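You operate a simulated robot arm through the tools that you are given. There is no shell and no other tool.

The job below is to be done with a simulated robot arm. You get a single attempt, and the scene is never put back.

## Task
Dry the open gel drawer's green cassette in the dryer at 120 till orange, switch off, shut the drawer.
Fine: the dryer tray starts pulled out; the cassette stays in the shut dryer to cool, the dial stays at 120.

The check looks at the end state, three seconds after you hand in, the way a careful person would. Anything else that was tipped, shoved, dropped, spilled or broken makes it a failure.

## Robot
A 6-joint arm with a two-finger gripper, fixed in place. Base frame: the origin is at the foot of the arm, x ahead of it, y to its left, z up; the work surface is at about z = 88. Lengths are in cm, angles in degrees, forces in N, time in s.
Its first joint turns from -166.0 to 166.0 degrees. Payload 3.43 kg.
Tool frame: the origin (TCP) lies between the finger pads and is the grasp point; the fingertips stand 2 cm ahead of it; z points along the fingers, y is the line along which they close. The gripper opens to 19 cm. The gripper's body begins 24.8 cm behind the TCP.
Orientation is told as [roll, pitch, yaw] about the base's x, y, z axes, in that order, counted from this pose: with the fingers straight down and closing along the base's y, the tool's x points along the base's -x, its y along +y and its z along -z.

## Interface
- The arm moves only by the tool jog_arm. Its argument "rows" is a list of rows, each a list of 6 numbers: the shift along the tool's x, y, z in units of 20 mm (1.0 is 20 mm), then the turn, a rotation vector about the tool's x, y, z in units of 4 degrees (1.0 is 4 degrees). In form: [[dx, dy, dz, rx, ry, rz], ...]. A call has 1 to 20 rows; each row shifts and turns the commanded pose from where the row before left it, along the tool's axes as they then stand. "jaw" is the opening, from 0 (shut) to 1 (fully open), set as the call begins (left out, the last holds). A call with a number of a shift or a turn outside -1 to 1 is refused whole. Rows are played at 5 a second. More than 5 cm and 8.6 degrees between two rows, or a gripper value outside its range, and nothing of the call is played. Where a pose cannot be reached the arm comes as near as it can. A force on the tool above 60 N (or 10 N above the force at the start of the call, whichever is more), or a blocked arm, ends the call early, and 0.2 s more pass. Each finger travels about 15.3 cm/s and halts on what it meets, pressing with about 35 N; the grip force reading is that of the motor and also rises with nothing between the fingers. The clock runs only during rows and for 0.2 s after the last one: add rows that do not move to give the fingers time. It gives the time, the measured TCP pose, the force on the tool (base axes), the opening and the grip force at its end, in the units of the frame above (readings bear some noise), with the torque about the TCP (base axes, N m) and any sound that the robot's microphone picked up.
- Cameras (640 x 400 px; columns grow to the right, rows downward): "scene" is fixed at [4.94, -49.86, 142.81]; the picture's right is [0.26, -0.97, 0.00], its down [-0.73, -0.19, -0.65] and it looks along [0.63, 0.17, -0.76] (base axes); focal length 214 px, centre (320, 200). "wrist" rides on the gripper at [7.1, -0.8, -28.8] in the tool frame; the picture's right is [0.12, 0.99, 0.00], its down [-0.96, 0.11, -0.25] and it looks along [-0.25, 0.03, 0.97] (tool axes); focal length 261 px, centre (320, 200). There is no depth. A picture from a camera that has moved, and an enlarged one, comes with that camera's place and axes in the base frame and with its lens.
- grab_frame(camera): a new picture of that camera. No time passes.
- slide_trunk(by): slides the trunk up (or, below 0, down) by that many cm; the arm rides with it, the base frame stays. It gives what a move gives, with no picture.
- enlarge(camera, box): a new picture of the part [left, top, right, bottom] of that camera's present view, enlarged. No time passes.
- finish_job(): hands the job in; it is judged then, once.

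Places have to be worked out from the pictures, the camera data and where the tool is seen. Open the gripper and draw the arm clear of the work before you hand the job in, unless the task says otherwise.

The tools are called after "Emit:" as a command line: name --pt "numbers of a row" for each row, then --argument value for the rest, lists and objects as JSON in quotes. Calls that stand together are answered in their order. jog_arm: Moves the arm, as the interface text tells. Its arguments: {"type":"object","properties":{"rows":{"type":"array","items":{"type":"array","items":{"type":"number"}}},"jaw":{"type":"number"}},"required":["rows"]} The other tools are called the same way: slide_trunk (by) slides the trunk up or down; grab_frame (camera) takes a picture; enlarge (camera, box) takes an enlarged picture of a part of a camera's view; finish_job () hands the job in.

At the start:

```text
time: 0.0
eef_pos: [81.81, 9.69, 118.07]
ee_rot: [0.0, 0.2, 0.0]
force: [0.4, 0.6, -0.3]
ft_torque: [-0.02, -0.03, -0.06]
gripper_width: 19.01
grasp_force: 0.0
trunk travel left (down, up): [-25.0, 19.0]
```

scene: 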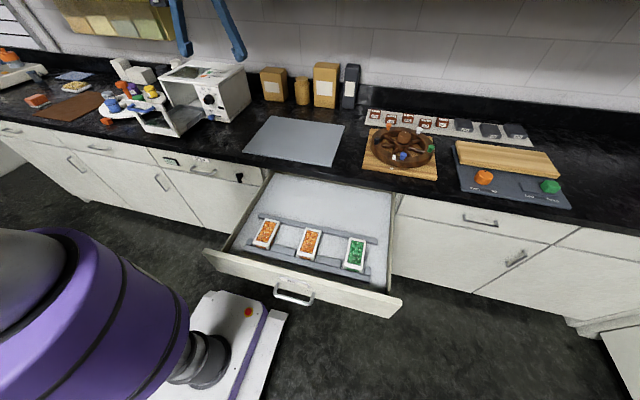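
wrist: 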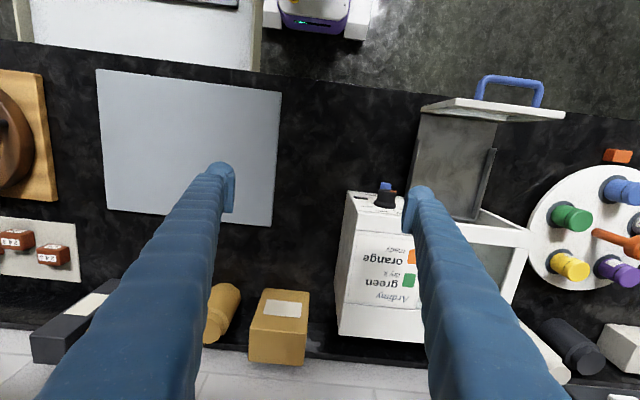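

I start by looking closer at the drawer and the dryer before I move anything.

Emit:
enlarge --camera "scene" --box '[100, 40, 260, 140]'

Emit:
enlarge --camera "scene" --box '[200, 170, 420, 320]'

Emit:
enlarge --camera "wrist" --box '[320, 60, 580, 350]'

Emit:
enlarge --camera "scene" --box '[340, 90, 600, 220]'

```text
4.00 times, centred on (180, 90) of scene
camera zoom: at [4.94, -49.86, 142.81], right [0.26, -0.97, 0.0], down [-0.73, -0.19, -0.65], along [0.63, 0.17, -0.76], focal length 858 px, centre (880, 640)
```

zoom: 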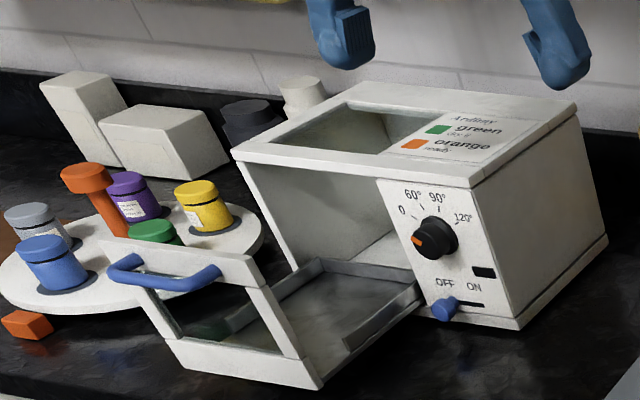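

```text
2.67 times, centred on (310, 245) of scene
camera zoom: at [4.94, -49.86, 142.81], right [0.26, -0.97, 0.0], down [-0.73, -0.19, -0.65], along [0.63, 0.17, -0.76], focal length 572 px, centre (347, 80)
```

zoom: 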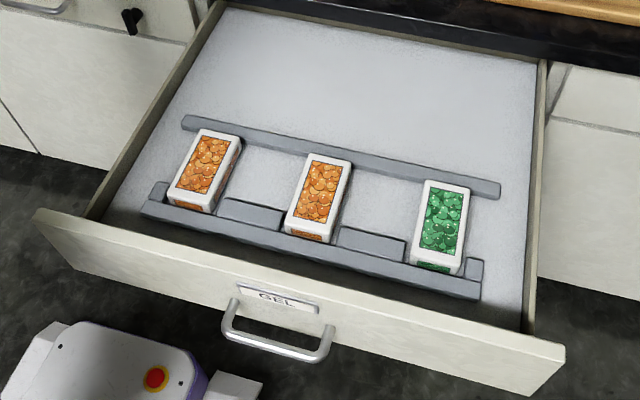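

```text
1.38 times, centred on (450, 205) of wrist
camera zoom: at [74.99, 8.83, 146.82], right [-0.12, 0.99, 0.0], down [0.96, 0.11, 0.25], along [0.24, 0.03, -0.97], focal length 360 px, centre (141, 193)
```

zoom: 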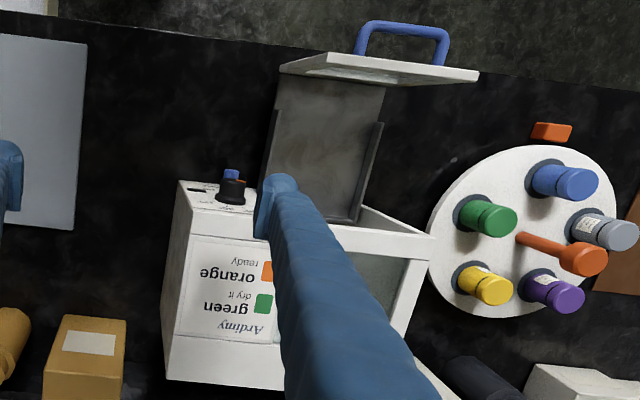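

```text
2.46 times, centred on (470, 155) of scene
camera zoom: at [4.94, -49.86, 142.81], right [0.26, -0.97, 0.0], down [-0.73, -0.19, -0.65], along [0.63, 0.17, -0.76], focal length 528 px, centre (-49, 311)
```

zoom: 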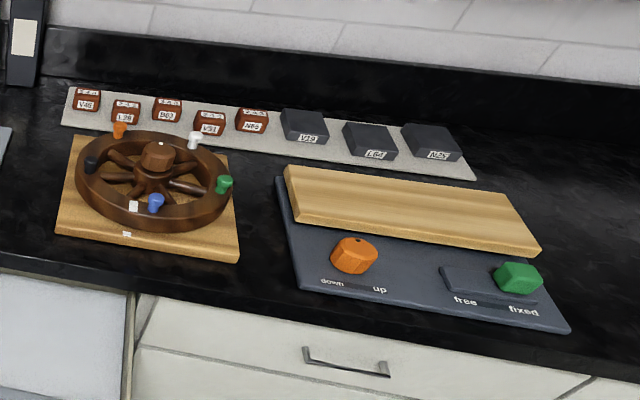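

The dryer sits left with its tray pulled out, and the drawer is at the right. I move back and left at the present height to see the dryer's front better with the wrist camera.

Emit:
jog_arm --pt "1 0.7 0 0 0 0" --pt "1 0.7 0 0 0 0" --pt "1 0.7 0 0 0 0" --pt "1 0.7 0 0 0 0" --pt "1 0.7 0 0 0 0" --pt "1 0.7 0 0 0 0" --pt "1 0.7 0 0 0 0" --pt "1 0.7 0 0 0 0" --pt "1 0.7 0 0 0 0" --pt "1 0.7 0 0 0 0" --pt "1 0.7 0 0 0 0" --pt "1 0.7 0 0 0 0" --pt "1 0.7 0 0 0 0" --pt "0 0 0 0 0 0"

Emit:
grab_frame --camera "wrist"

Emit:
grab_frame --camera "scene"

```text
time: 3.0
eef_pos: [55.81, 28.0, 118.07]
ee_rot: [0.1, 0.0, 0.0]
force: [-0.1, -0.2, 0.2]
ft_torque: [-0.05, 0.0, 0.04]
gripper_width: 18.99
grasp_force: 0.1
trunk travel left (down, up): [-25.0, 19.0]
```

```text
taken
camera wrist: at [48.97, 27.11, 146.89], right [-0.12, 0.99, 0.0], down [0.96, 0.11, 0.25], along [0.25, 0.03, -0.97], focal length 261 px, centre (320, 200)
```

wrist: 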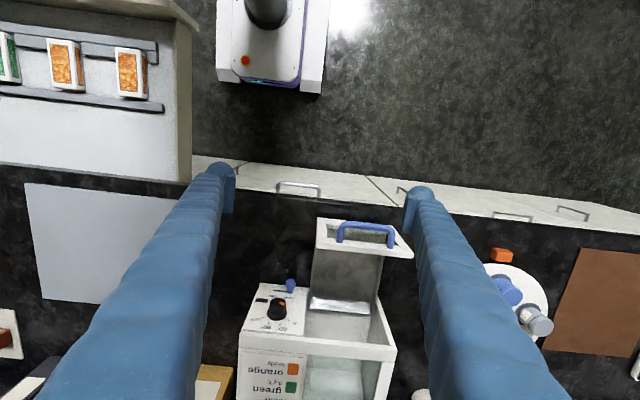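

```text
taken
```

scene: 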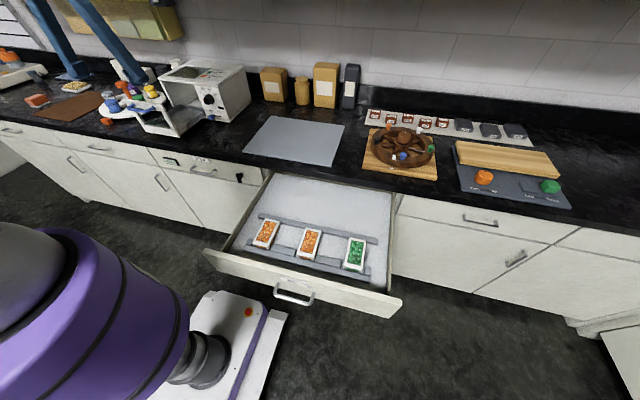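

The dryer front with dial, switch and pulled-out tray is now in view; I enlarge it to measure it.

Emit:
enlarge --camera "wrist" --box '[230, 200, 430, 400]'

Emit:
enlarge --camera "wrist" --box '[235, 260, 325, 350]'

```text
2.00 times, centred on (330, 300) of wrist
camera zoom: at [48.97, 27.11, 146.89], right [-0.12, 0.99, 0.0], down [0.96, 0.11, 0.25], along [0.25, 0.03, -0.97], focal length 521 px, centre (300, 0)
```

zoom: 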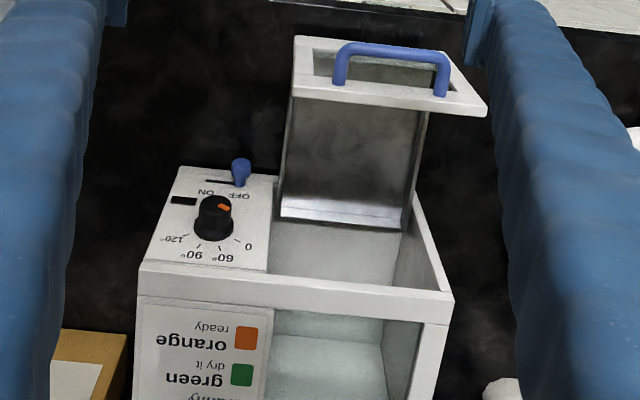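

```text
4.44 times, centred on (280, 305) of wrist
camera zoom: at [48.97, 27.11, 146.89], right [-0.12, 0.99, 0.0], down [0.96, 0.11, 0.25], along [0.25, 0.03, -0.97], focal length 1158 px, centre (498, -267)
```

zoom: 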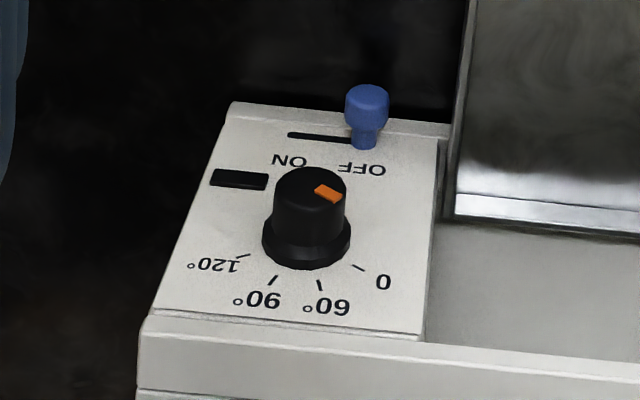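

Readings: tray front panel at about x 67.5, y 28.6–47, top z 104; dial at about (84–87, 22.3, 99.4); switch knob at about (84.5, 24.2, 91). Now I travel over to the drawer to measure the green cassette.

Emit:
jog_arm --pt "0 -1 0 0 0 0" --pt "0 -1 0 0 0 0" --pt "0 -1 0 0 0 0" --pt "0 -1 0 0 0 0" --pt "0 -1 0 0 0 0" --pt "0 -1 0 0 0 0" --pt "0 -1 0 0 0 0" --pt "0 -1 0 0 0 0" --pt "0 -1 0 0 0 0" --pt "0 -1 0 0 0 0" --pt "0 -1 0 0 0 0" --pt "0 -1 0 0 0 0" --pt "0 -1 0 0 0 0" --pt "0 -1 0 0 0 0" --pt "0 -1 0 0 0 0" --pt "0 -1 0 0 0 0" --pt "0 -1 0 0 0 0" --pt "0 -1 0 0 0 0" --pt "0 -1 0 0 0 0" --pt "0 -1 0 0 0 0"

Emit:
jog_arm --pt "0 -1 0 0 0 0" --pt "0 -1 0 0 0 0" --pt "0 -1 0 0 0 0" --pt "0.5 -1 0 0 0 0" --pt "0.5 -1 0 0 0 0" --pt "0.5 -1 0 0 0 0" --pt "0.5 -1 0 0 0 0" --pt "0.5 -1 0 0 0 0" --pt "0.5 -1 0 0 0 0" --pt "0.5 -1 0 0 0 0" --pt "0.5 -1 0 0 0 0" --pt "0.5 -1 0 0 0 0" --pt "0.5 -1 0 0 0 0" --pt "0.5 -1 0 0 0 0" --pt "0.5 -1 0 0 0 0" --pt "0.5 -1 0 0 0 0" --pt "0.5 -1 0 0 0 0" --pt "0.5 -1 0 0 0 0" --pt "0.5 -1 0 0 0 0" --pt "0 0 0 0 0 0"

Emit:
grab_frame --camera "wrist"

Emit:
grab_frame --camera "scene"

```text
time: 7.2
eef_pos: [55.71, -12.21, 118.26]
ee_rot: [0.0, 0.0, 0.0]
force: [0.8, -1.0, 0.7]
ft_torque: [0.03, 0.02, 0.0]
gripper_width: 19.0
grasp_force: 0.1
trunk travel left (down, up): [-25.0, 19.0]
```

```text
time: 11.4
eef_pos: [39.7, -50.23, 118.12]
ee_rot: [-0.1, 0.0, -0.1]
force: [-0.5, 0.4, -0.6]
ft_torque: [0.04, -0.02, 0.01]
gripper_width: 19.0
grasp_force: 0.2
trunk travel left (down, up): [-25.0, 19.0]
```

```text
taken
camera wrist: at [32.86, -51.04, 146.85], right [-0.12, 0.99, 0.0], down [0.96, 0.11, 0.25], along [0.25, 0.03, -0.97], focal length 261 px, centre (320, 200)
```

wrist: 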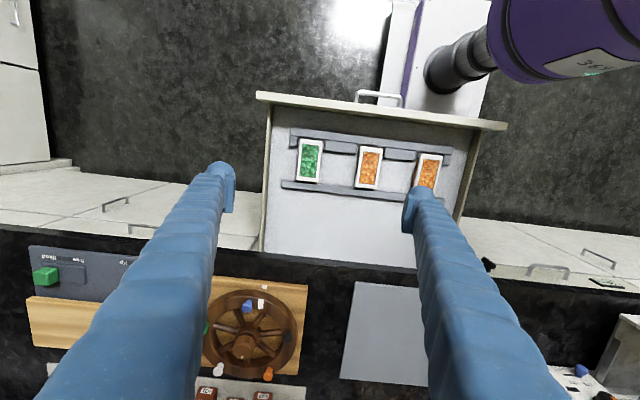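

```text
taken
```

scene: 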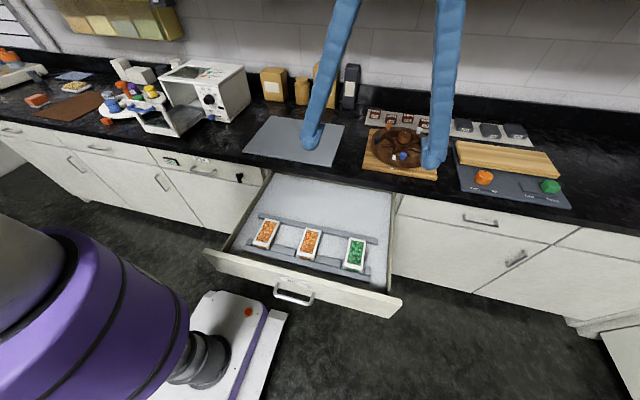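

The drawer with its three cassettes is visible; I enlarge it to locate the green one.

Emit:
enlarge --camera "wrist" --box '[240, 80, 520, 260]'

Emit:
enlarge --camera "wrist" --box '[265, 110, 365, 210]'

Emit:
enlarge --camera "scene" --box '[310, 210, 410, 300]'

```text
2.22 times, centred on (380, 170) of wrist
camera zoom: at [32.86, -51.04, 146.85], right [-0.12, 0.99, 0.0], down [0.96, 0.11, 0.25], along [0.25, 0.03, -0.97], focal length 579 px, centre (187, 267)
```

zoom: 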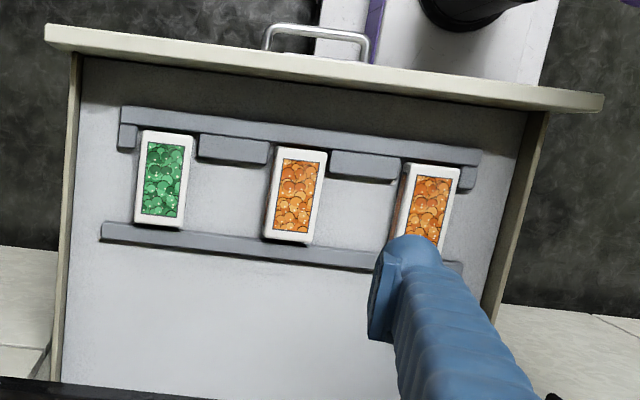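

```text
4.00 times, centred on (315, 160) of wrist
camera zoom: at [32.86, -51.04, 146.85], right [-0.12, 0.99, 0.0], down [0.96, 0.11, 0.25], along [0.25, 0.03, -0.97], focal length 1043 px, centre (340, 360)
```

zoom: 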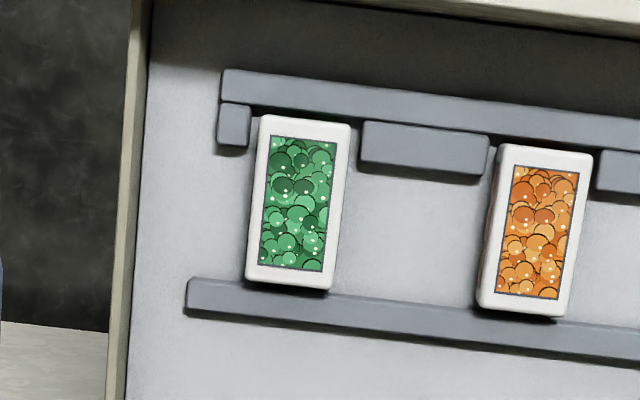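

```text
4.44 times, centred on (360, 255) of scene
camera zoom: at [4.94, -49.86, 142.81], right [0.26, -0.97, 0.0], down [-0.73, -0.19, -0.65], along [0.63, 0.17, -0.76], focal length 953 px, centre (142, -44)
```

zoom: 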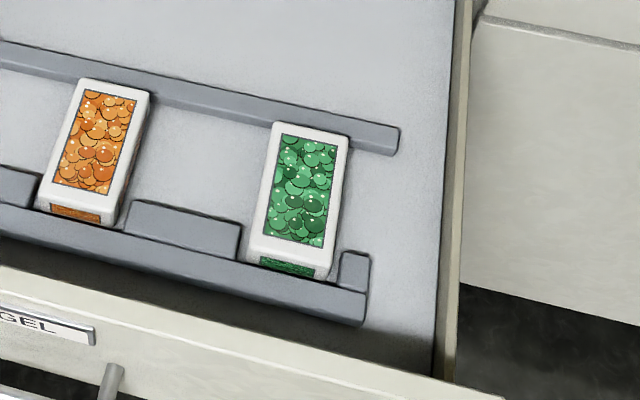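

The green cassette's top centre works out at about (40.6, -52.8, 76.2), 11 × 6 cm, long along x, aligned with the base. I move above it, part the fingers to 10 cm and come down half way to check.

Emit:
jog_arm --pt "-0.4 -0.65 0 0 0 0" --pt "-0.4 -0.65 0 0 0 0" --pt "0 0 1 0 0 0" --pt "0 0 1 0 0 0" --pt "0 0 1 0 0 0" --pt "0 0 1 0 0 0" --pt "0 0 1 0 0 0" --pt "0 0 1 0 0 0" --pt "0 0 1 0 0 0" --pt "0 0 1 0 0 0" --pt "0 0 1 0 0 0" --pt "0 0 1 0 0 0" --pt "0 0 1 0 0 0" --pt "0 0 1 0 0 0" --pt "0 0 1 0 0 0" --pt "0 0 1 0 0 0" --pt "0 0 0 0 0 0" --jaw 0.53

Emit:
grab_frame --camera "wrist"

Emit:
enlarge --camera "scene" --box '[280, 170, 440, 300]'

```text
time: 15.0
eef_pos: [41.39, -52.82, 90.3]
ee_rot: [0.0, 0.0, 0.0]
force: [0.0, 0.5, -0.4]
ft_torque: [0.01, 0.01, -0.03]
gripper_width: 10.08
grasp_force: 0.0
trunk travel left (down, up): [-25.0, 19.0]
```

```text
taken
camera wrist: at [34.44, -53.6, 118.98], right [-0.12, 0.99, 0.0], down [0.96, 0.11, 0.25], along [0.25, 0.03, -0.97], focal length 261 px, centre (320, 200)
```

wrist: 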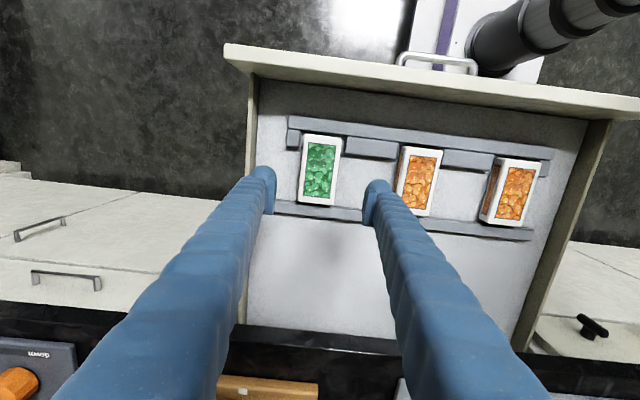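

```text
3.08 times, centred on (360, 235) of scene
camera zoom: at [4.94, -49.86, 142.81], right [0.26, -0.97, 0.0], down [-0.73, -0.19, -0.65], along [0.63, 0.17, -0.76], focal length 660 px, centre (197, 92)
```

zoom: 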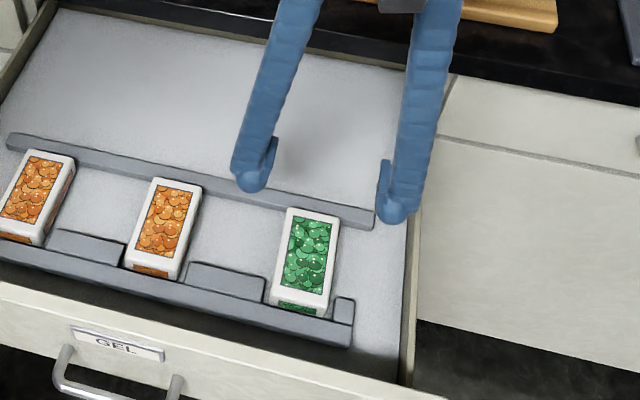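

Emit:
enlarge --camera "wrist" --box '[240, 110, 400, 230]'

```text
3.33 times, centred on (320, 170) of wrist
camera zoom: at [34.44, -53.6, 118.98], right [-0.12, 0.99, 0.0], down [0.96, 0.11, 0.25], along [0.25, 0.03, -0.97], focal length 869 px, centre (320, 300)
```

zoom: 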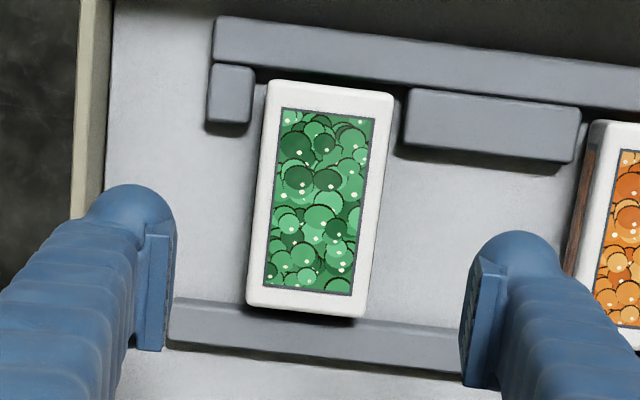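

The cassette is at about (40.4, -53.0), midway between the fingers. I come down with the pads beside it, TCP to z ≈ 75.5.

Emit:
jog_arm --pt "0.2 -0.08 0 0 0 0" --pt "0 0 1 0 0 0" --pt "0 0 1 0 0 0" --pt "0 0 1 0 0 0" --pt "0 0 1 0 0 0" --pt "0 0 1 0 0 0" --pt "0 0 1 0 0 0" --pt "0 0 0.7 0 0 0" --pt "0 0 0.7 0 0 0" --pt "0 0 0 0 0 0"

Emit:
grab_frame --camera "wrist"

Emit:
enlarge --camera "scene" --box '[310, 200, 410, 300]'

```text
time: 17.0
eef_pos: [41.01, -53.03, 76.45]
ee_rot: [-0.3, -0.2, 0.0]
force: [-2.7, 2.6, 27.8]
ft_torque: [1.9, 0.18, 0.25]
gripper_width: 10.5
grasp_force: 2.9
trunk travel left (down, up): [-25.0, 19.0]
stopped in row 9: the force on the tool passed its limit at 69 N (the readings are from after the stop); the commanded pose is now the measured one
```

```text
taken
camera wrist: at [34.06, -53.8, 105.17], right [-0.12, 0.99, 0.0], down [0.96, 0.12, 0.25], along [0.25, 0.03, -0.97], focal length 261 px, centre (320, 200)
```

wrist: 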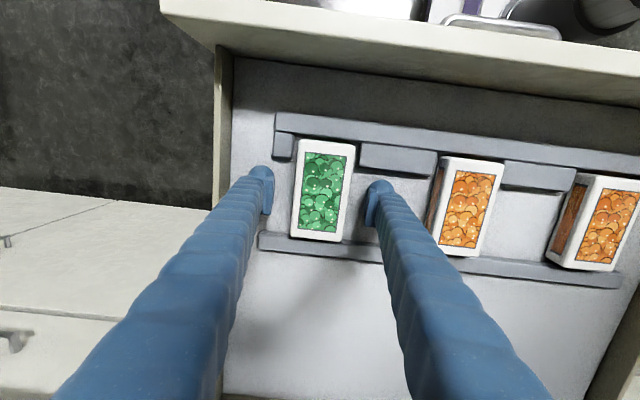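

```text
4.00 times, centred on (360, 250) of scene
camera zoom: at [4.94, -49.86, 142.81], right [0.26, -0.97, 0.0], down [-0.73, -0.19, -0.65], along [0.63, 0.17, -0.76], focal length 858 px, centre (160, 0)
```

zoom: 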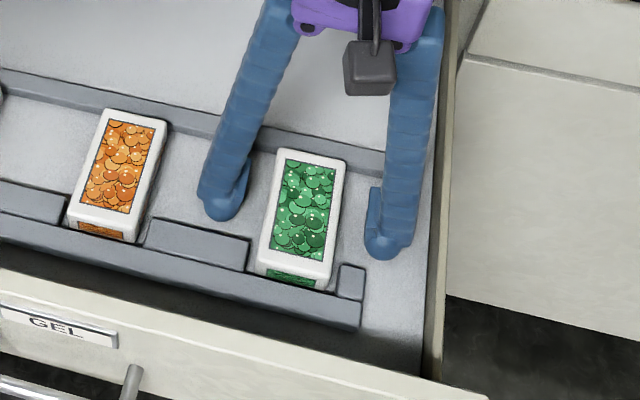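

The fingertips met the drawer floor at z ≈ 74.4, with the cassette between them. I lift 4 mm and then close on it.

Emit:
jog_arm --pt "0 0 -0.2 0 0 0" --pt "0 0 0 0 0 0"

Emit:
jog_arm --pt "0 0 0 0 0 0" --pt "0 0 0 0 0 0" --pt "0 0 0 0 0 0" --pt "0 0 0 0 0 0" --jaw 0.2

Emit:
grab_frame --camera "wrist"

```text
time: 17.6
eef_pos: [41.1, -52.98, 76.6]
ee_rot: [-0.3, -0.1, -0.1]
force: [0.2, -0.3, 0.6]
ft_torque: [-0.02, -0.02, 0.0]
gripper_width: 10.1
grasp_force: 0.0
trunk travel left (down, up): [-25.0, 19.0]
```

```text
time: 18.6
eef_pos: [41.07, -53.06, 76.56]
ee_rot: [-0.3, -0.2, 0.0]
force: [-0.3, 5.0, 23.7]
ft_torque: [0.79, 0.3, 0.13]
gripper_width: 5.89
grasp_force: 35.2
trunk travel left (down, up): [-25.0, 19.0]
```

```text
taken
camera wrist: at [34.11, -53.74, 105.41], right [-0.12, 0.99, 0.0], down [0.96, 0.12, 0.25], along [0.25, 0.03, -0.97], focal length 261 px, centre (320, 200)
```

wrist: 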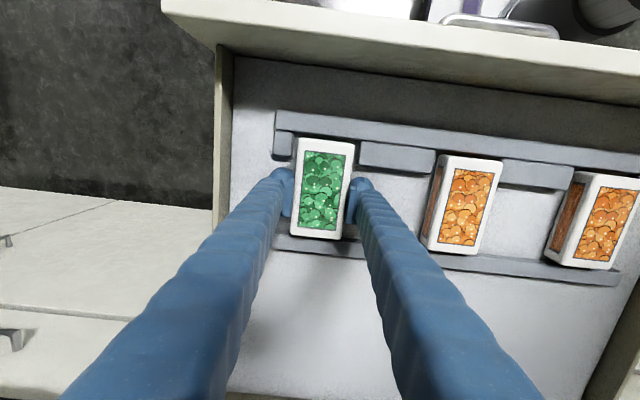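

Gripped at 5.9 cm with full grip force. I lift it gently, then more, and check.

Emit:
jog_arm --pt "0 0 -0.5 0 0 0" --pt "0 0 -0.5 0 0 0" --pt "0 0 -1 0 0 0" --pt "0 0 -1 0 0 0" --pt "0 0 -1 0 0 0" --pt "0 0 0 0 0 0"

Emit:
grab_frame --camera "wrist"

Emit:
enlarge --camera "scene" --box '[280, 170, 440, 300]'

```text
time: 20.0
eef_pos: [41.09, -53.01, 84.58]
ee_rot: [-0.2, 0.0, 0.1]
force: [-0.3, 0.2, -2.1]
ft_torque: [0.0, 0.02, 0.02]
gripper_width: 5.87
grasp_force: 35.3
trunk travel left (down, up): [-25.0, 19.0]
```

```text
taken
camera wrist: at [34.09, -53.76, 113.29], right [-0.12, 0.99, 0.0], down [0.96, 0.12, 0.25], along [0.25, 0.03, -0.97], focal length 261 px, centre (320, 200)
```

wrist: 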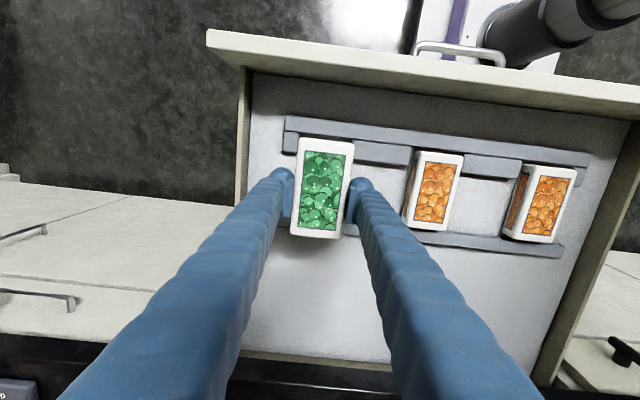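

```text
3.08 times, centred on (360, 235) of scene
camera zoom: at [4.94, -49.86, 142.81], right [0.26, -0.97, 0.0], down [-0.73, -0.19, -0.65], along [0.63, 0.17, -0.76], focal length 660 px, centre (197, 92)
```

zoom: 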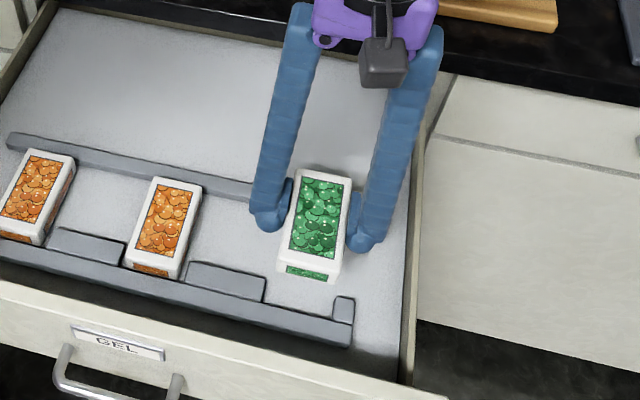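

The cassette is lifted cleanly (about 2 N). I raise it to travel height and start carrying it toward the dryer tray, keeping it level.

Emit:
jog_arm --pt "0 0 -1 0 0 0" --pt "0 0 -1 0 0 0" --pt "0 0 -1 0 0 0" --pt "0 0 -1 0 0 0" --pt "0 0 -1 0 0 0" --pt "0 0 -1 0 0 0" --pt "0 0 -1 0 0 0" --pt "0 0 -1 0 0 0" --pt "-0.42 1 -1 0 0 0" --pt "-0.42 1 -1 0 0 0" --pt "-0.42 1 -1 0 0 0" --pt "-0.42 1 -1 0 0 0" --pt "-0.42 1 -1 0 0 0" --pt "-0.42 1 -1 0 0 0" --pt "-0.42 1 -1 0 0 0" --pt "-0.42 1 -1 0 0 0" --pt "-0.42 1 -1 0 0 0" --pt "-0.42 1 0 0 0 0" --pt "-0.42 1 0 0 0 0" --pt "-0.42 1 0 0 0 0"

Emit:
jog_arm --pt "-0.42 1 0 0 0 0" --pt "-0.42 1 0 0 0 0" --pt "-0.42 1 0 0 0 0" --pt "-0.42 1 0 0 0 0" --pt "-0.42 1 0 0 0 0" --pt "-0.42 1 0 0 0 0" --pt "-0.42 1 0 0 0 0" --pt "-0.42 1 0 0 0 0" --pt "-0.42 1 0 0 0 0" --pt "-0.42 1 0 0 0 0" --pt "-0.42 1 0 0 0 0" --pt "-0.42 1 0 0 0 0" --pt "-0.42 1 0 0 0 0" --pt "-0.42 1 0 0 0 0" --pt "-0.42 1 0 0 0 0" --pt "-0.42 1 0 0 0 0" --pt "-0.42 1 0 0 0 0" --pt "-0.42 1 0 0 0 0" --pt "-0.42 1 0 0 0 0" --pt "-0.42 1 0 0 0 0"

Emit:
grab_frame --camera "wrist"

Emit:
grab_frame --camera "scene"

```text
time: 24.2
eef_pos: [51.33, -28.85, 118.45]
ee_rot: [-0.2, -0.1, -0.1]
force: [0.3, 0.6, -1.4]
ft_torque: [0.0, -0.01, 0.0]
gripper_width: 5.9
grasp_force: 35.1
trunk travel left (down, up): [-25.0, 19.0]
```

```text
time: 28.4
eef_pos: [67.99, 11.14, 118.48]
ee_rot: [-0.2, 0.0, 0.1]
force: [0.1, 0.1, -1.1]
ft_torque: [-0.05, 0.01, 0.01]
gripper_width: 5.87
grasp_force: 35.5
trunk travel left (down, up): [-25.0, 19.0]
```

```text
taken
camera wrist: at [61.03, 10.38, 147.23], right [-0.12, 0.99, 0.0], down [0.96, 0.12, 0.25], along [0.25, 0.03, -0.97], focal length 261 px, centre (320, 200)
```

wrist: 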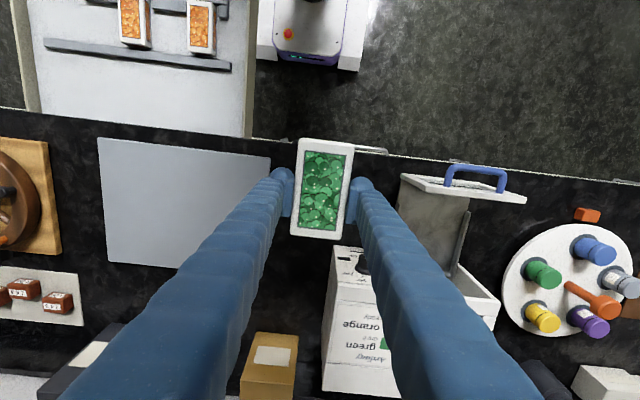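

```text
taken
```

scene: 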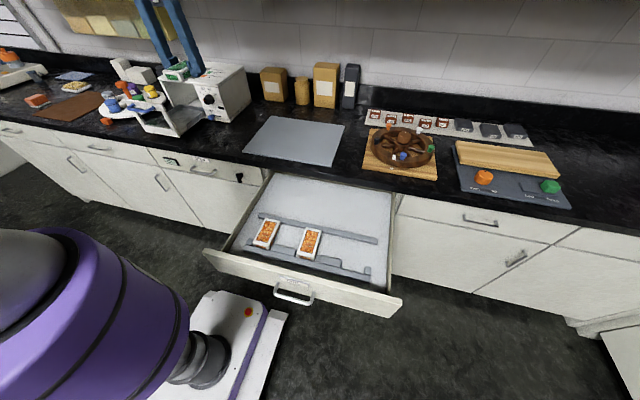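

The cassette rides level. I enlarge the tray area from here to fix the tray's place before going over it.

Emit:
enlarge --camera "wrist" --box '[380, 140, 540, 340]'

Emit:
enlarge --camera "scene" --box '[120, 50, 220, 150]'

```text
2.00 times, centred on (460, 240) of wrist
camera zoom: at [61.03, 10.38, 147.23], right [-0.12, 0.99, 0.0], down [0.96, 0.12, 0.25], along [0.25, 0.03, -0.97], focal length 521 px, centre (40, 120)
```

zoom: 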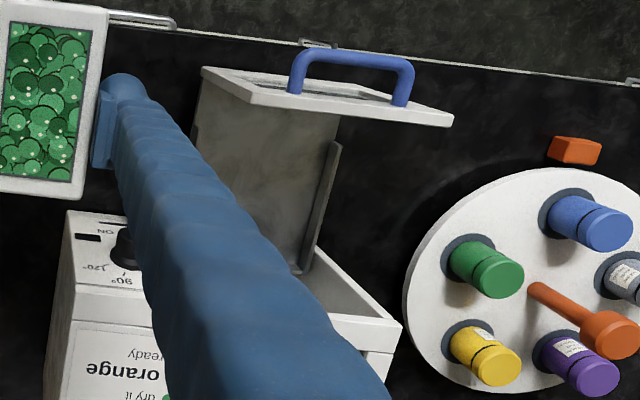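

```text
4.00 times, centred on (170, 100) of scene
camera zoom: at [4.94, -49.86, 142.81], right [0.26, -0.97, 0.0], down [-0.73, -0.19, -0.65], along [0.63, 0.17, -0.76], focal length 858 px, centre (920, 600)
```

zoom: 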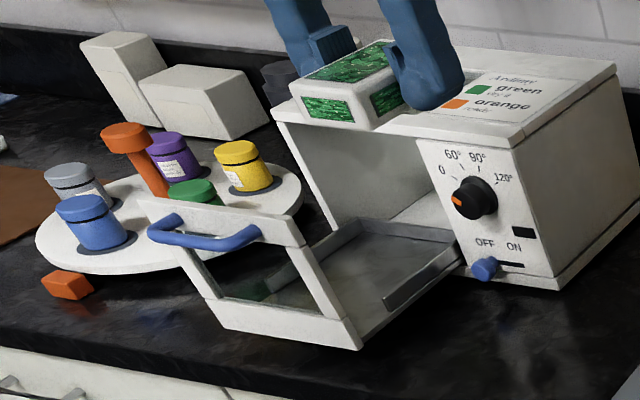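

Tray interior spans roughly x 69–89, y 29–45 with low side rails. I go over its centre (TCP 78.8, 37.0) and lower part way.

Emit:
jog_arm --pt "-0.415 1 0 0 0 0" --pt "-0.415 1 0 0 0 0" --pt "-0.415 1 0 0 0 0" --pt "-0.415 1 0 0 0 0" --pt "-0.415 1 0 0 0 0" --pt "-0.415 1 0 0 0 0" --pt "-0.415 1 0 0 0 0" --pt "-0.415 1 0 0 0 0" --pt "-0.415 1 0 0 0 0" --pt "-0.415 1 0 0 0 0" --pt "-0.415 1 0 0 0 0" --pt "-0.415 1 0 0 0 0" --pt "-0.415 0.93 0 0 0 0" --pt "0 0 1 0 0 0" --pt "0 0 1 0 0 0" --pt "0 0 1 0 0 0" --pt "0 0 0 0 0 0"

Emit:
grab_frame --camera "wrist"

Emit:
enlarge --camera "scene" --box '[110, 40, 220, 150]'

```text
time: 32.0
eef_pos: [78.71, 36.97, 112.41]
ee_rot: [-0.2, 0.0, 0.0]
force: [-0.9, -0.1, -1.8]
ft_torque: [-0.05, -0.01, 0.02]
gripper_width: 5.89
grasp_force: 35.2
trunk travel left (down, up): [-25.0, 19.0]
```

```text
taken
camera wrist: at [71.75, 36.27, 141.12], right [-0.12, 0.99, 0.0], down [0.96, 0.12, 0.25], along [0.25, 0.03, -0.97], focal length 261 px, centre (320, 200)
```

wrist: 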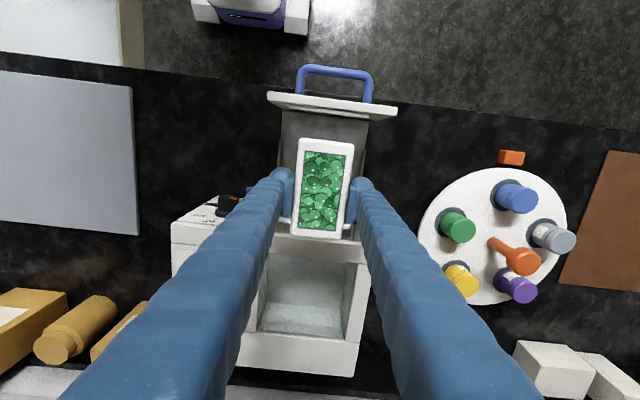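

```text
3.64 times, centred on (165, 95) of scene
camera zoom: at [4.94, -49.86, 142.81], right [0.26, -0.97, 0.0], down [-0.73, -0.19, -0.65], along [0.63, 0.17, -0.76], focal length 780 px, centre (884, 582)
```

zoom: 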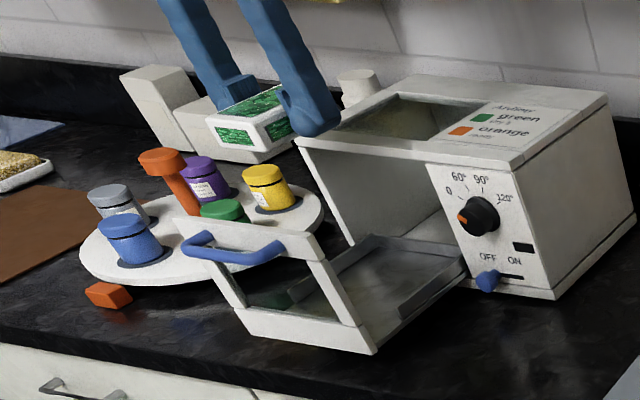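

Emit:
enlarge --camera "wrist" --box '[250, 60, 410, 260]'

```text
2.00 times, centred on (330, 160) of wrist
camera zoom: at [71.75, 36.27, 141.12], right [-0.12, 0.99, 0.0], down [0.96, 0.12, 0.25], along [0.25, 0.03, -0.97], focal length 521 px, centre (300, 280)
```

zoom: 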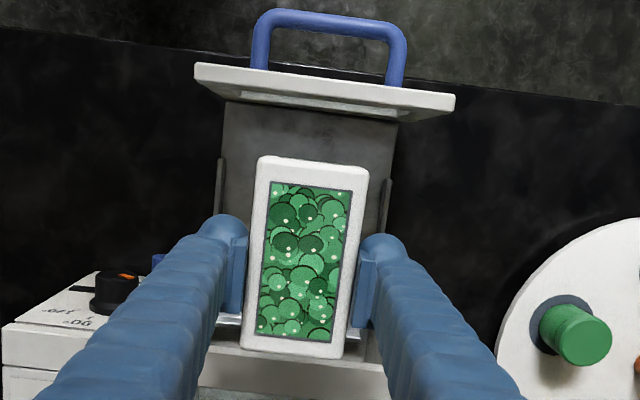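

The tray rails are at y 29.3 and 44.7, so the cassette is centred. I lower it to just above the tray floor.

Emit:
jog_arm --pt "0 0 1 0 0 0" --pt "0 0 1 0 0 0" --pt "0 0 1 0 0 0" --pt "0 0 1 0 0 0" --pt "0 0 1 0 0 0" --pt "0 0 1 0 0 0" --pt "0 0 1 0 0 0" --pt "0 0 1 0 0 0" --pt "0 0 0.5 0 0 0" --pt "0 0 0.5 0 0 0" --pt "0 0 0 0 0 0"

Emit:
enlarge --camera "scene" --box '[110, 40, 220, 150]'

Emit:
grab_frame --camera "wrist"

```text
time: 34.4
eef_pos: [78.82, 36.78, 94.35]
ee_rot: [-0.2, -0.1, 0.0]
force: [0.4, 0.5, -1.6]
ft_torque: [-0.04, 0.01, 0.03]
gripper_width: 5.89
grasp_force: 34.5
trunk travel left (down, up): [-25.0, 19.0]
```

```text
3.64 times, centred on (165, 95) of scene
camera zoom: at [4.94, -49.86, 142.81], right [0.26, -0.97, 0.0], down [-0.73, -0.19, -0.65], along [0.63, 0.17, -0.76], focal length 780 px, centre (884, 582)
```

zoom: 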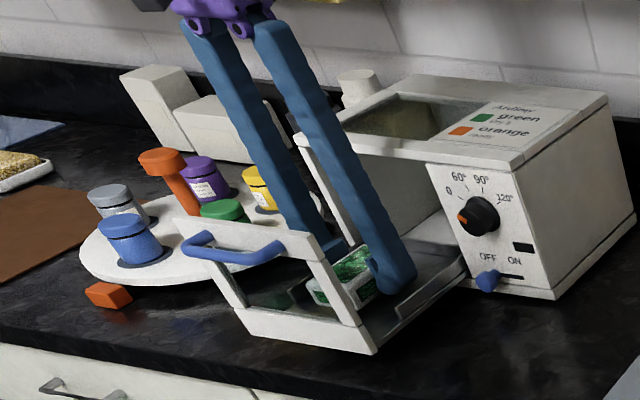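

```text
taken
camera wrist: at [71.81, 36.1, 123.11], right [-0.12, 0.99, 0.0], down [0.96, 0.12, 0.25], along [0.25, 0.03, -0.97], focal length 261 px, centre (320, 200)
```

wrist: 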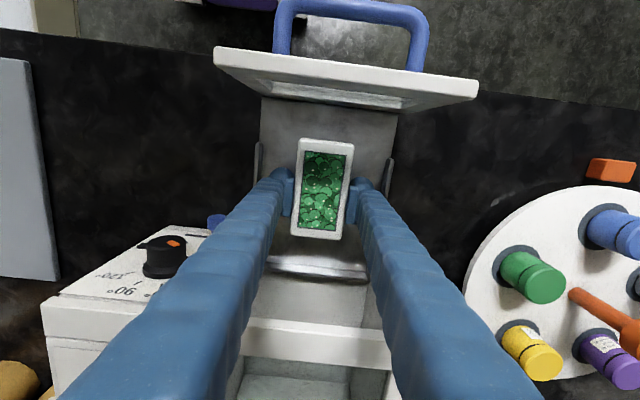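

Still clear at z 94.35. I go on down in small steps, watching the force.

Emit:
jog_arm --pt "0 0 0.25 0 0 0" --pt "0 0 0.25 0 0 0" --pt "0 0 0.15 0 0 0" --pt "0 0 0 0 0 0"

```text
time: 35.4
eef_pos: [78.77, 36.75, 93.28]
ee_rot: [-0.1, -0.4, 0.0]
force: [0.8, -4.0, 24.2]
ft_torque: [0.18, 0.81, 0.13]
gripper_width: 5.9
grasp_force: 35.2
trunk travel left (down, up): [-25.0, 19.0]
```

The cassette touches the tray floor (24 N up at z 93.3). I ease up 2 mm and open the fingers to 8 cm.

Emit:
jog_arm --pt "0 0 -0.08 0 0 0" --pt "0 0 0 0 0 0"

Emit:
jog_arm --pt "0 0 0 0 0 0" --pt "0 0 0 0 0 0" --pt "0 0 0 0 0 0" --jaw 0.43

Emit:
grab_frame --camera "wrist"

```text
time: 36.0
eef_pos: [78.76, 36.8, 93.36]
ee_rot: [-0.1, -0.2, 0.0]
force: [2.5, -0.7, 20.8]
ft_torque: [0.41, -0.57, -0.07]
gripper_width: 5.88
grasp_force: 34.7
trunk travel left (down, up): [-25.0, 19.0]
```

```text
time: 36.8
eef_pos: [78.55, 36.9, 93.27]
ee_rot: [-0.2, -0.1, -0.1]
force: [-1.2, -4.3, 14.2]
ft_torque: [0.6, 0.05, 0.11]
gripper_width: 7.95
grasp_force: 0.1
trunk travel left (down, up): [-25.0, 19.0]
```

```text
taken
camera wrist: at [71.71, 36.04, 122.03], right [-0.12, 0.99, 0.0], down [0.96, 0.12, 0.25], along [0.25, 0.03, -0.97], focal length 261 px, centre (320, 200)
```

wrist: 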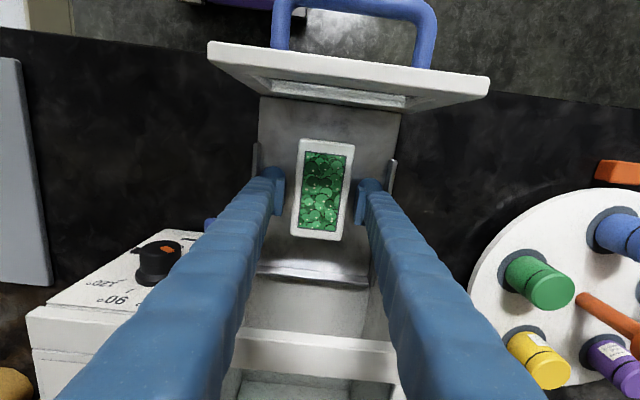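

The cassette is released flat in the tray. I rise straight up clear of it, then back out in front of the tray handle.

Emit:
jog_arm --pt "0 0 -0.5 0 0 0" --pt "0 0 -1 0 0 0" --pt "0 0 -1 0 0 0" --pt "0 0 -1 0 0 0" --pt "0 0 -1 0 0 0" --pt "0 0 -1 0 0 0" --pt "0 0 -1 0 0 0" --pt "0 0 -1 0 0 0" --pt "0 0 -1 0 0 0" --pt "0 0 -1 0 0 0" --pt "0 0 -1 0 0 0" --pt "0 0 0 0 0 0"

Emit:
jog_arm --pt "1 0.08 0 0 0 0" --pt "1 0.08 0 0 0 0" --pt "1 0.08 0 0 0 0" --pt "1 0.08 0 0 0 0" --pt "1 0.08 0 0 0 0" --pt "1 0 0 0 0 0" --pt "1 0 0 0 0 0" --pt "1 0 0 0 0 0" --pt "1 0 0 0 0 0" --pt "1 0 0 0 0 0" --pt "1 0 0 0 0 0" --pt "0 0 0 0 0 0" --jaw 0

Emit:
grab_frame --camera "wrist"

Emit:
enlarge --camera "scene" --box '[110, 40, 220, 150]'

```text
time: 39.4
eef_pos: [78.53, 36.93, 114.22]
ee_rot: [-0.2, -0.1, 0.0]
force: [-0.4, 0.2, 0.3]
ft_torque: [-0.03, 0.04, -0.03]
gripper_width: 8.16
grasp_force: 0.1
trunk travel left (down, up): [-25.0, 19.0]
```

```text
time: 42.0
eef_pos: [56.7, 37.68, 114.25]
ee_rot: [-0.1, -0.2, 0.0]
force: [0.2, -0.2, 0.5]
ft_torque: [0.03, 0.03, -0.02]
gripper_width: 0.0
grasp_force: 34.2
trunk travel left (down, up): [-25.0, 19.0]
```

```text
taken
camera wrist: at [49.86, 37.01, 143.0], right [-0.12, 0.99, 0.0], down [0.96, 0.12, 0.25], along [0.25, 0.03, -0.97], focal length 261 px, centre (320, 200)
```

wrist: 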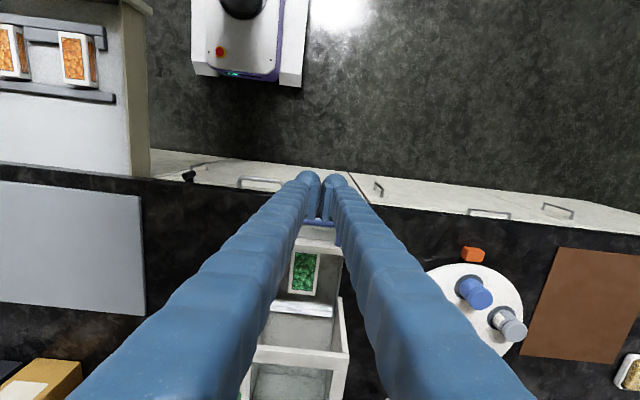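

```text
3.64 times, centred on (165, 95) of scene
camera zoom: at [4.94, -49.86, 142.81], right [0.26, -0.97, 0.0], down [-0.73, -0.19, -0.65], along [0.63, 0.17, -0.76], focal length 780 px, centre (884, 582)
```

zoom: 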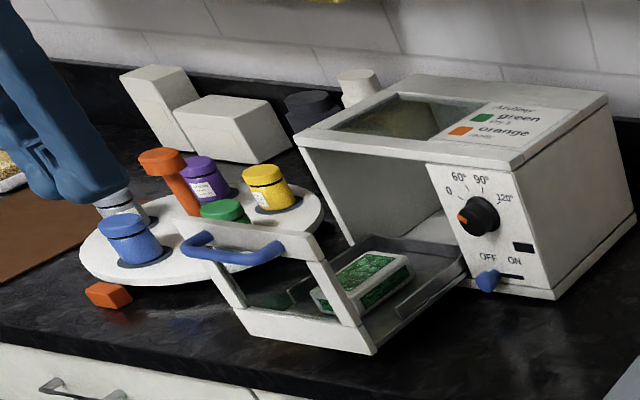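

The cassette lies flat in the tray between its rails. I lower the closed fingers in front of the handle and push it gently in.

Emit:
jog_arm --pt "0 0 1 0 0 0" --pt "0 0 1 0 0 0" --pt "0 0 1 0 0 0" --pt "0 0 1 0 0 0" --pt "0 0 1 0 0 0" --pt "0 0 1 0 0 0" --pt "0 0 0.9 0 0 0" --pt "0 0 0 0 0 0"

Emit:
jog_arm --pt "-0.5 0 0 0 0 0" --pt "-0.5 0 0 0 0 0" --pt "-0.5 0 0 0 0 0" --pt "-0.5 0 0 0 0 0" --pt "-0.5 0 0 0 0 0" --pt "-0.5 0 0 0 0 0"

Emit:
enlarge --camera "scene" --box '[110, 40, 220, 150]'

Emit:
grab_frame --camera "wrist"

```text
time: 43.8
eef_pos: [56.71, 37.76, 100.4]
ee_rot: [-0.2, -0.1, 0.1]
force: [-0.1, 0.6, -0.3]
ft_torque: [-0.02, 0.01, 0.03]
gripper_width: 0.0
grasp_force: 34.2
trunk travel left (down, up): [-25.0, 19.0]
```

```text
time: 45.2
eef_pos: [62.89, 37.7, 100.33]
ee_rot: [-0.2, -0.1, 0.0]
force: [0.5, -0.1, 0.5]
ft_torque: [0.04, -0.02, 0.01]
gripper_width: 0.0
grasp_force: 34.7
trunk travel left (down, up): [-25.0, 19.0]
```

```text
3.64 times, centred on (165, 95) of scene
camera zoom: at [4.94, -49.86, 142.81], right [0.26, -0.97, 0.0], down [-0.73, -0.19, -0.65], along [0.63, 0.17, -0.76], focal length 780 px, centre (884, 582)
```

zoom: 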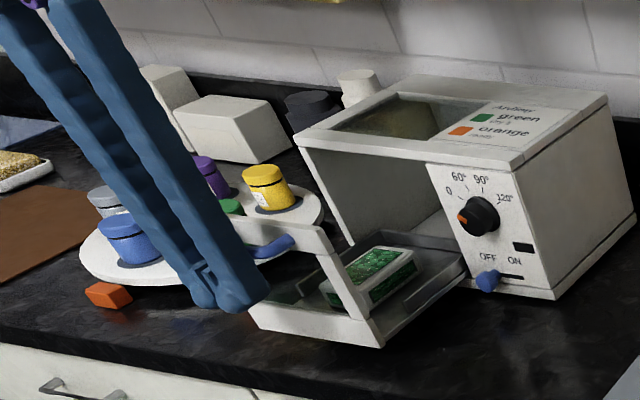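

```text
taken
camera wrist: at [55.82, 36.93, 129.09], right [-0.12, 0.99, 0.0], down [0.96, 0.12, 0.25], along [0.25, 0.03, -0.97], focal length 261 px, centre (320, 200)
```

wrist: 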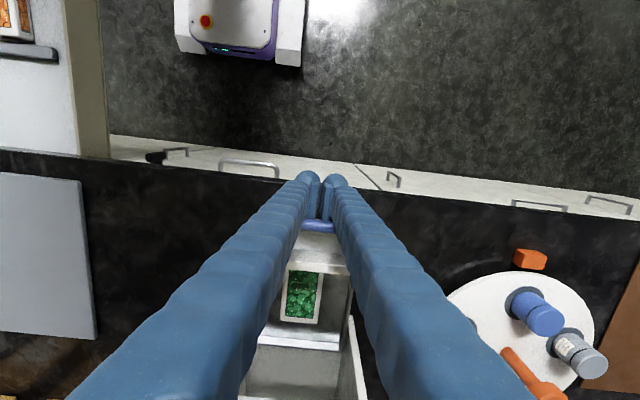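

The tray slides easily with the push. I go on pushing steadily at 5 cm/s.

Emit:
jog_arm --pt "-0.5 0 0 0 0 0" --pt "-0.5 0 0 0 0 0" --pt "-0.5 0 0 0 0 0" --pt "-0.5 0 0 0 0 0" --pt "-0.5 0 0 0 0 0" --pt "-0.5 0 0 0 0 0" --pt "-0.5 0 0 0 0 0" --pt "-0.5 0 0 0 0 0" --pt "-0.5 0 0 0 0 0" --pt "-0.5 0 0 0 0 0" --pt "-0.5 0 0 0 0 0" --pt "-0.5 0 0 0 0 0"

Emit:
enlarge --camera "scene" --box '[110, 40, 220, 150]'

```text
time: 47.8
eef_pos: [74.78, 37.67, 100.46]
ee_rot: [-0.2, 0.0, 0.1]
force: [0.5, 0.6, -0.3]
ft_torque: [0.01, 0.03, 0.01]
gripper_width: 0.02
grasp_force: 34.5
trunk travel left (down, up): [-25.0, 19.0]
```

```text
3.64 times, centred on (165, 95) of scene
camera zoom: at [4.94, -49.86, 142.81], right [0.26, -0.97, 0.0], down [-0.73, -0.19, -0.65], along [0.63, 0.17, -0.76], focal length 780 px, centre (884, 582)
```

zoom: 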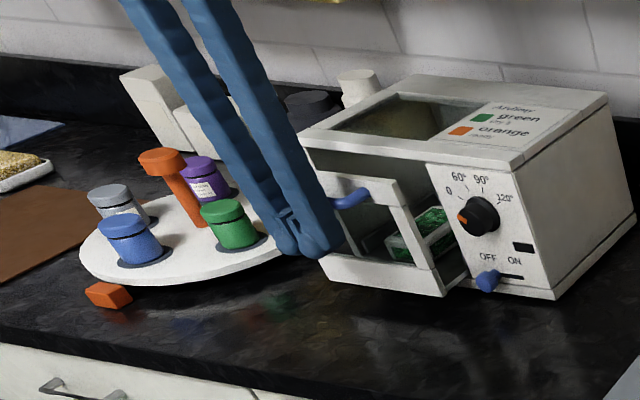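

Nearly in. I push the rest in smaller steps and watch for the stop.

Emit:
jog_arm --pt "-0.5 0 0 0 0 0" --pt "-0.5 0 0 0 0 0" --pt "-0.3 0 0 0 0 0" --pt "-0.3 0 0 0 0 0"

Emit:
jog_arm --pt "-0.2 0 0 0 0 0" --pt "-0.2 0 0 0 0 0" --pt "-0.2 0 0 0 0 0"

Emit:
enlarge --camera "scene" --box '[110, 40, 220, 150]'

```text
time: 48.8
eef_pos: [78.05, 37.69, 100.47]
ee_rot: [-0.2, 0.0, -0.1]
force: [0.2, -0.8, 0.3]
ft_torque: [-0.01, 0.01, -0.01]
gripper_width: 0.0
grasp_force: 34.2
trunk travel left (down, up): [-25.0, 19.0]
```

```text
time: 49.6
eef_pos: [79.15, 37.68, 100.36]
ee_rot: [-0.1, 0.0, 0.0]
force: [0.1, 0.5, -0.1]
ft_torque: [0.01, 0.02, -0.01]
gripper_width: 0.01
grasp_force: 34.4
trunk travel left (down, up): [-25.0, 19.0]
```

```text
3.64 times, centred on (165, 95) of scene
camera zoom: at [4.94, -49.86, 142.81], right [0.26, -0.97, 0.0], down [-0.73, -0.19, -0.65], along [0.63, 0.17, -0.76], focal length 780 px, centre (884, 582)
```

zoom: 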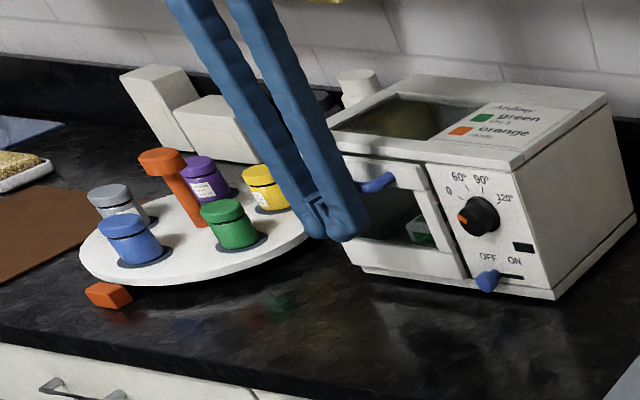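

The panel looks nearly flush but no stop is felt yet, so I push on in small steps.

Emit:
jog_arm --pt "-0.2 0 0 0 0 0" --pt "-0.2 0 0 0 0 0"

Emit:
jog_arm --pt "-0.15 0 0 0 0 0" --pt "-0.15 0 0 0 0 0" --pt "0 0 0 0 0 0"

Emit:
enlarge --camera "scene" --box '[140, 50, 240, 150]'

```text
time: 50.2
eef_pos: [79.45, 37.66, 100.18]
ee_rot: [-0.3, 0.4, 0.0]
force: [-33.0, -1.8, -6.0]
ft_torque: [0.0, -0.84, 0.71]
gripper_width: 0.59
grasp_force: 34.3
trunk travel left (down, up): [-25.0, 19.0]
```

```text
time: 50.7
eef_pos: [79.35, 37.65, 100.24]
ee_rot: [-0.5, 0.7, 0.1]
force: [-16.7, 0.9, 5.3]
ft_torque: [0.18, -0.67, 0.57]
gripper_width: 0.0
grasp_force: 34.2
trunk travel left (down, up): [-25.0, 19.0]
stopped in row 2: the force on the tool passed its limit at 62 N (the readings are from after the stop); the commanded pose is now the measured one
```

```text
4.00 times, centred on (190, 100) of scene
camera zoom: at [4.94, -49.86, 142.81], right [0.26, -0.97, 0.0], down [-0.73, -0.19, -0.65], along [0.63, 0.17, -0.76], focal length 858 px, centre (840, 600)
```

zoom: 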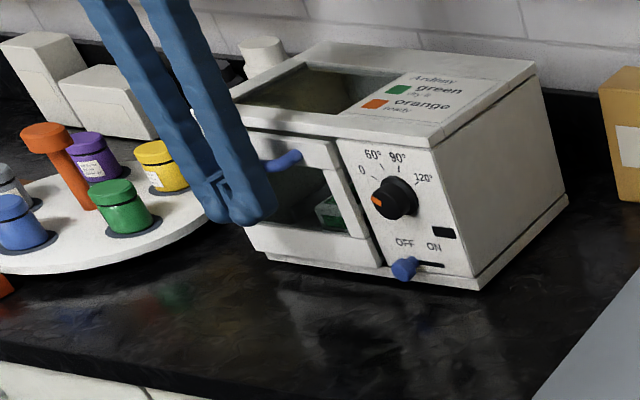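

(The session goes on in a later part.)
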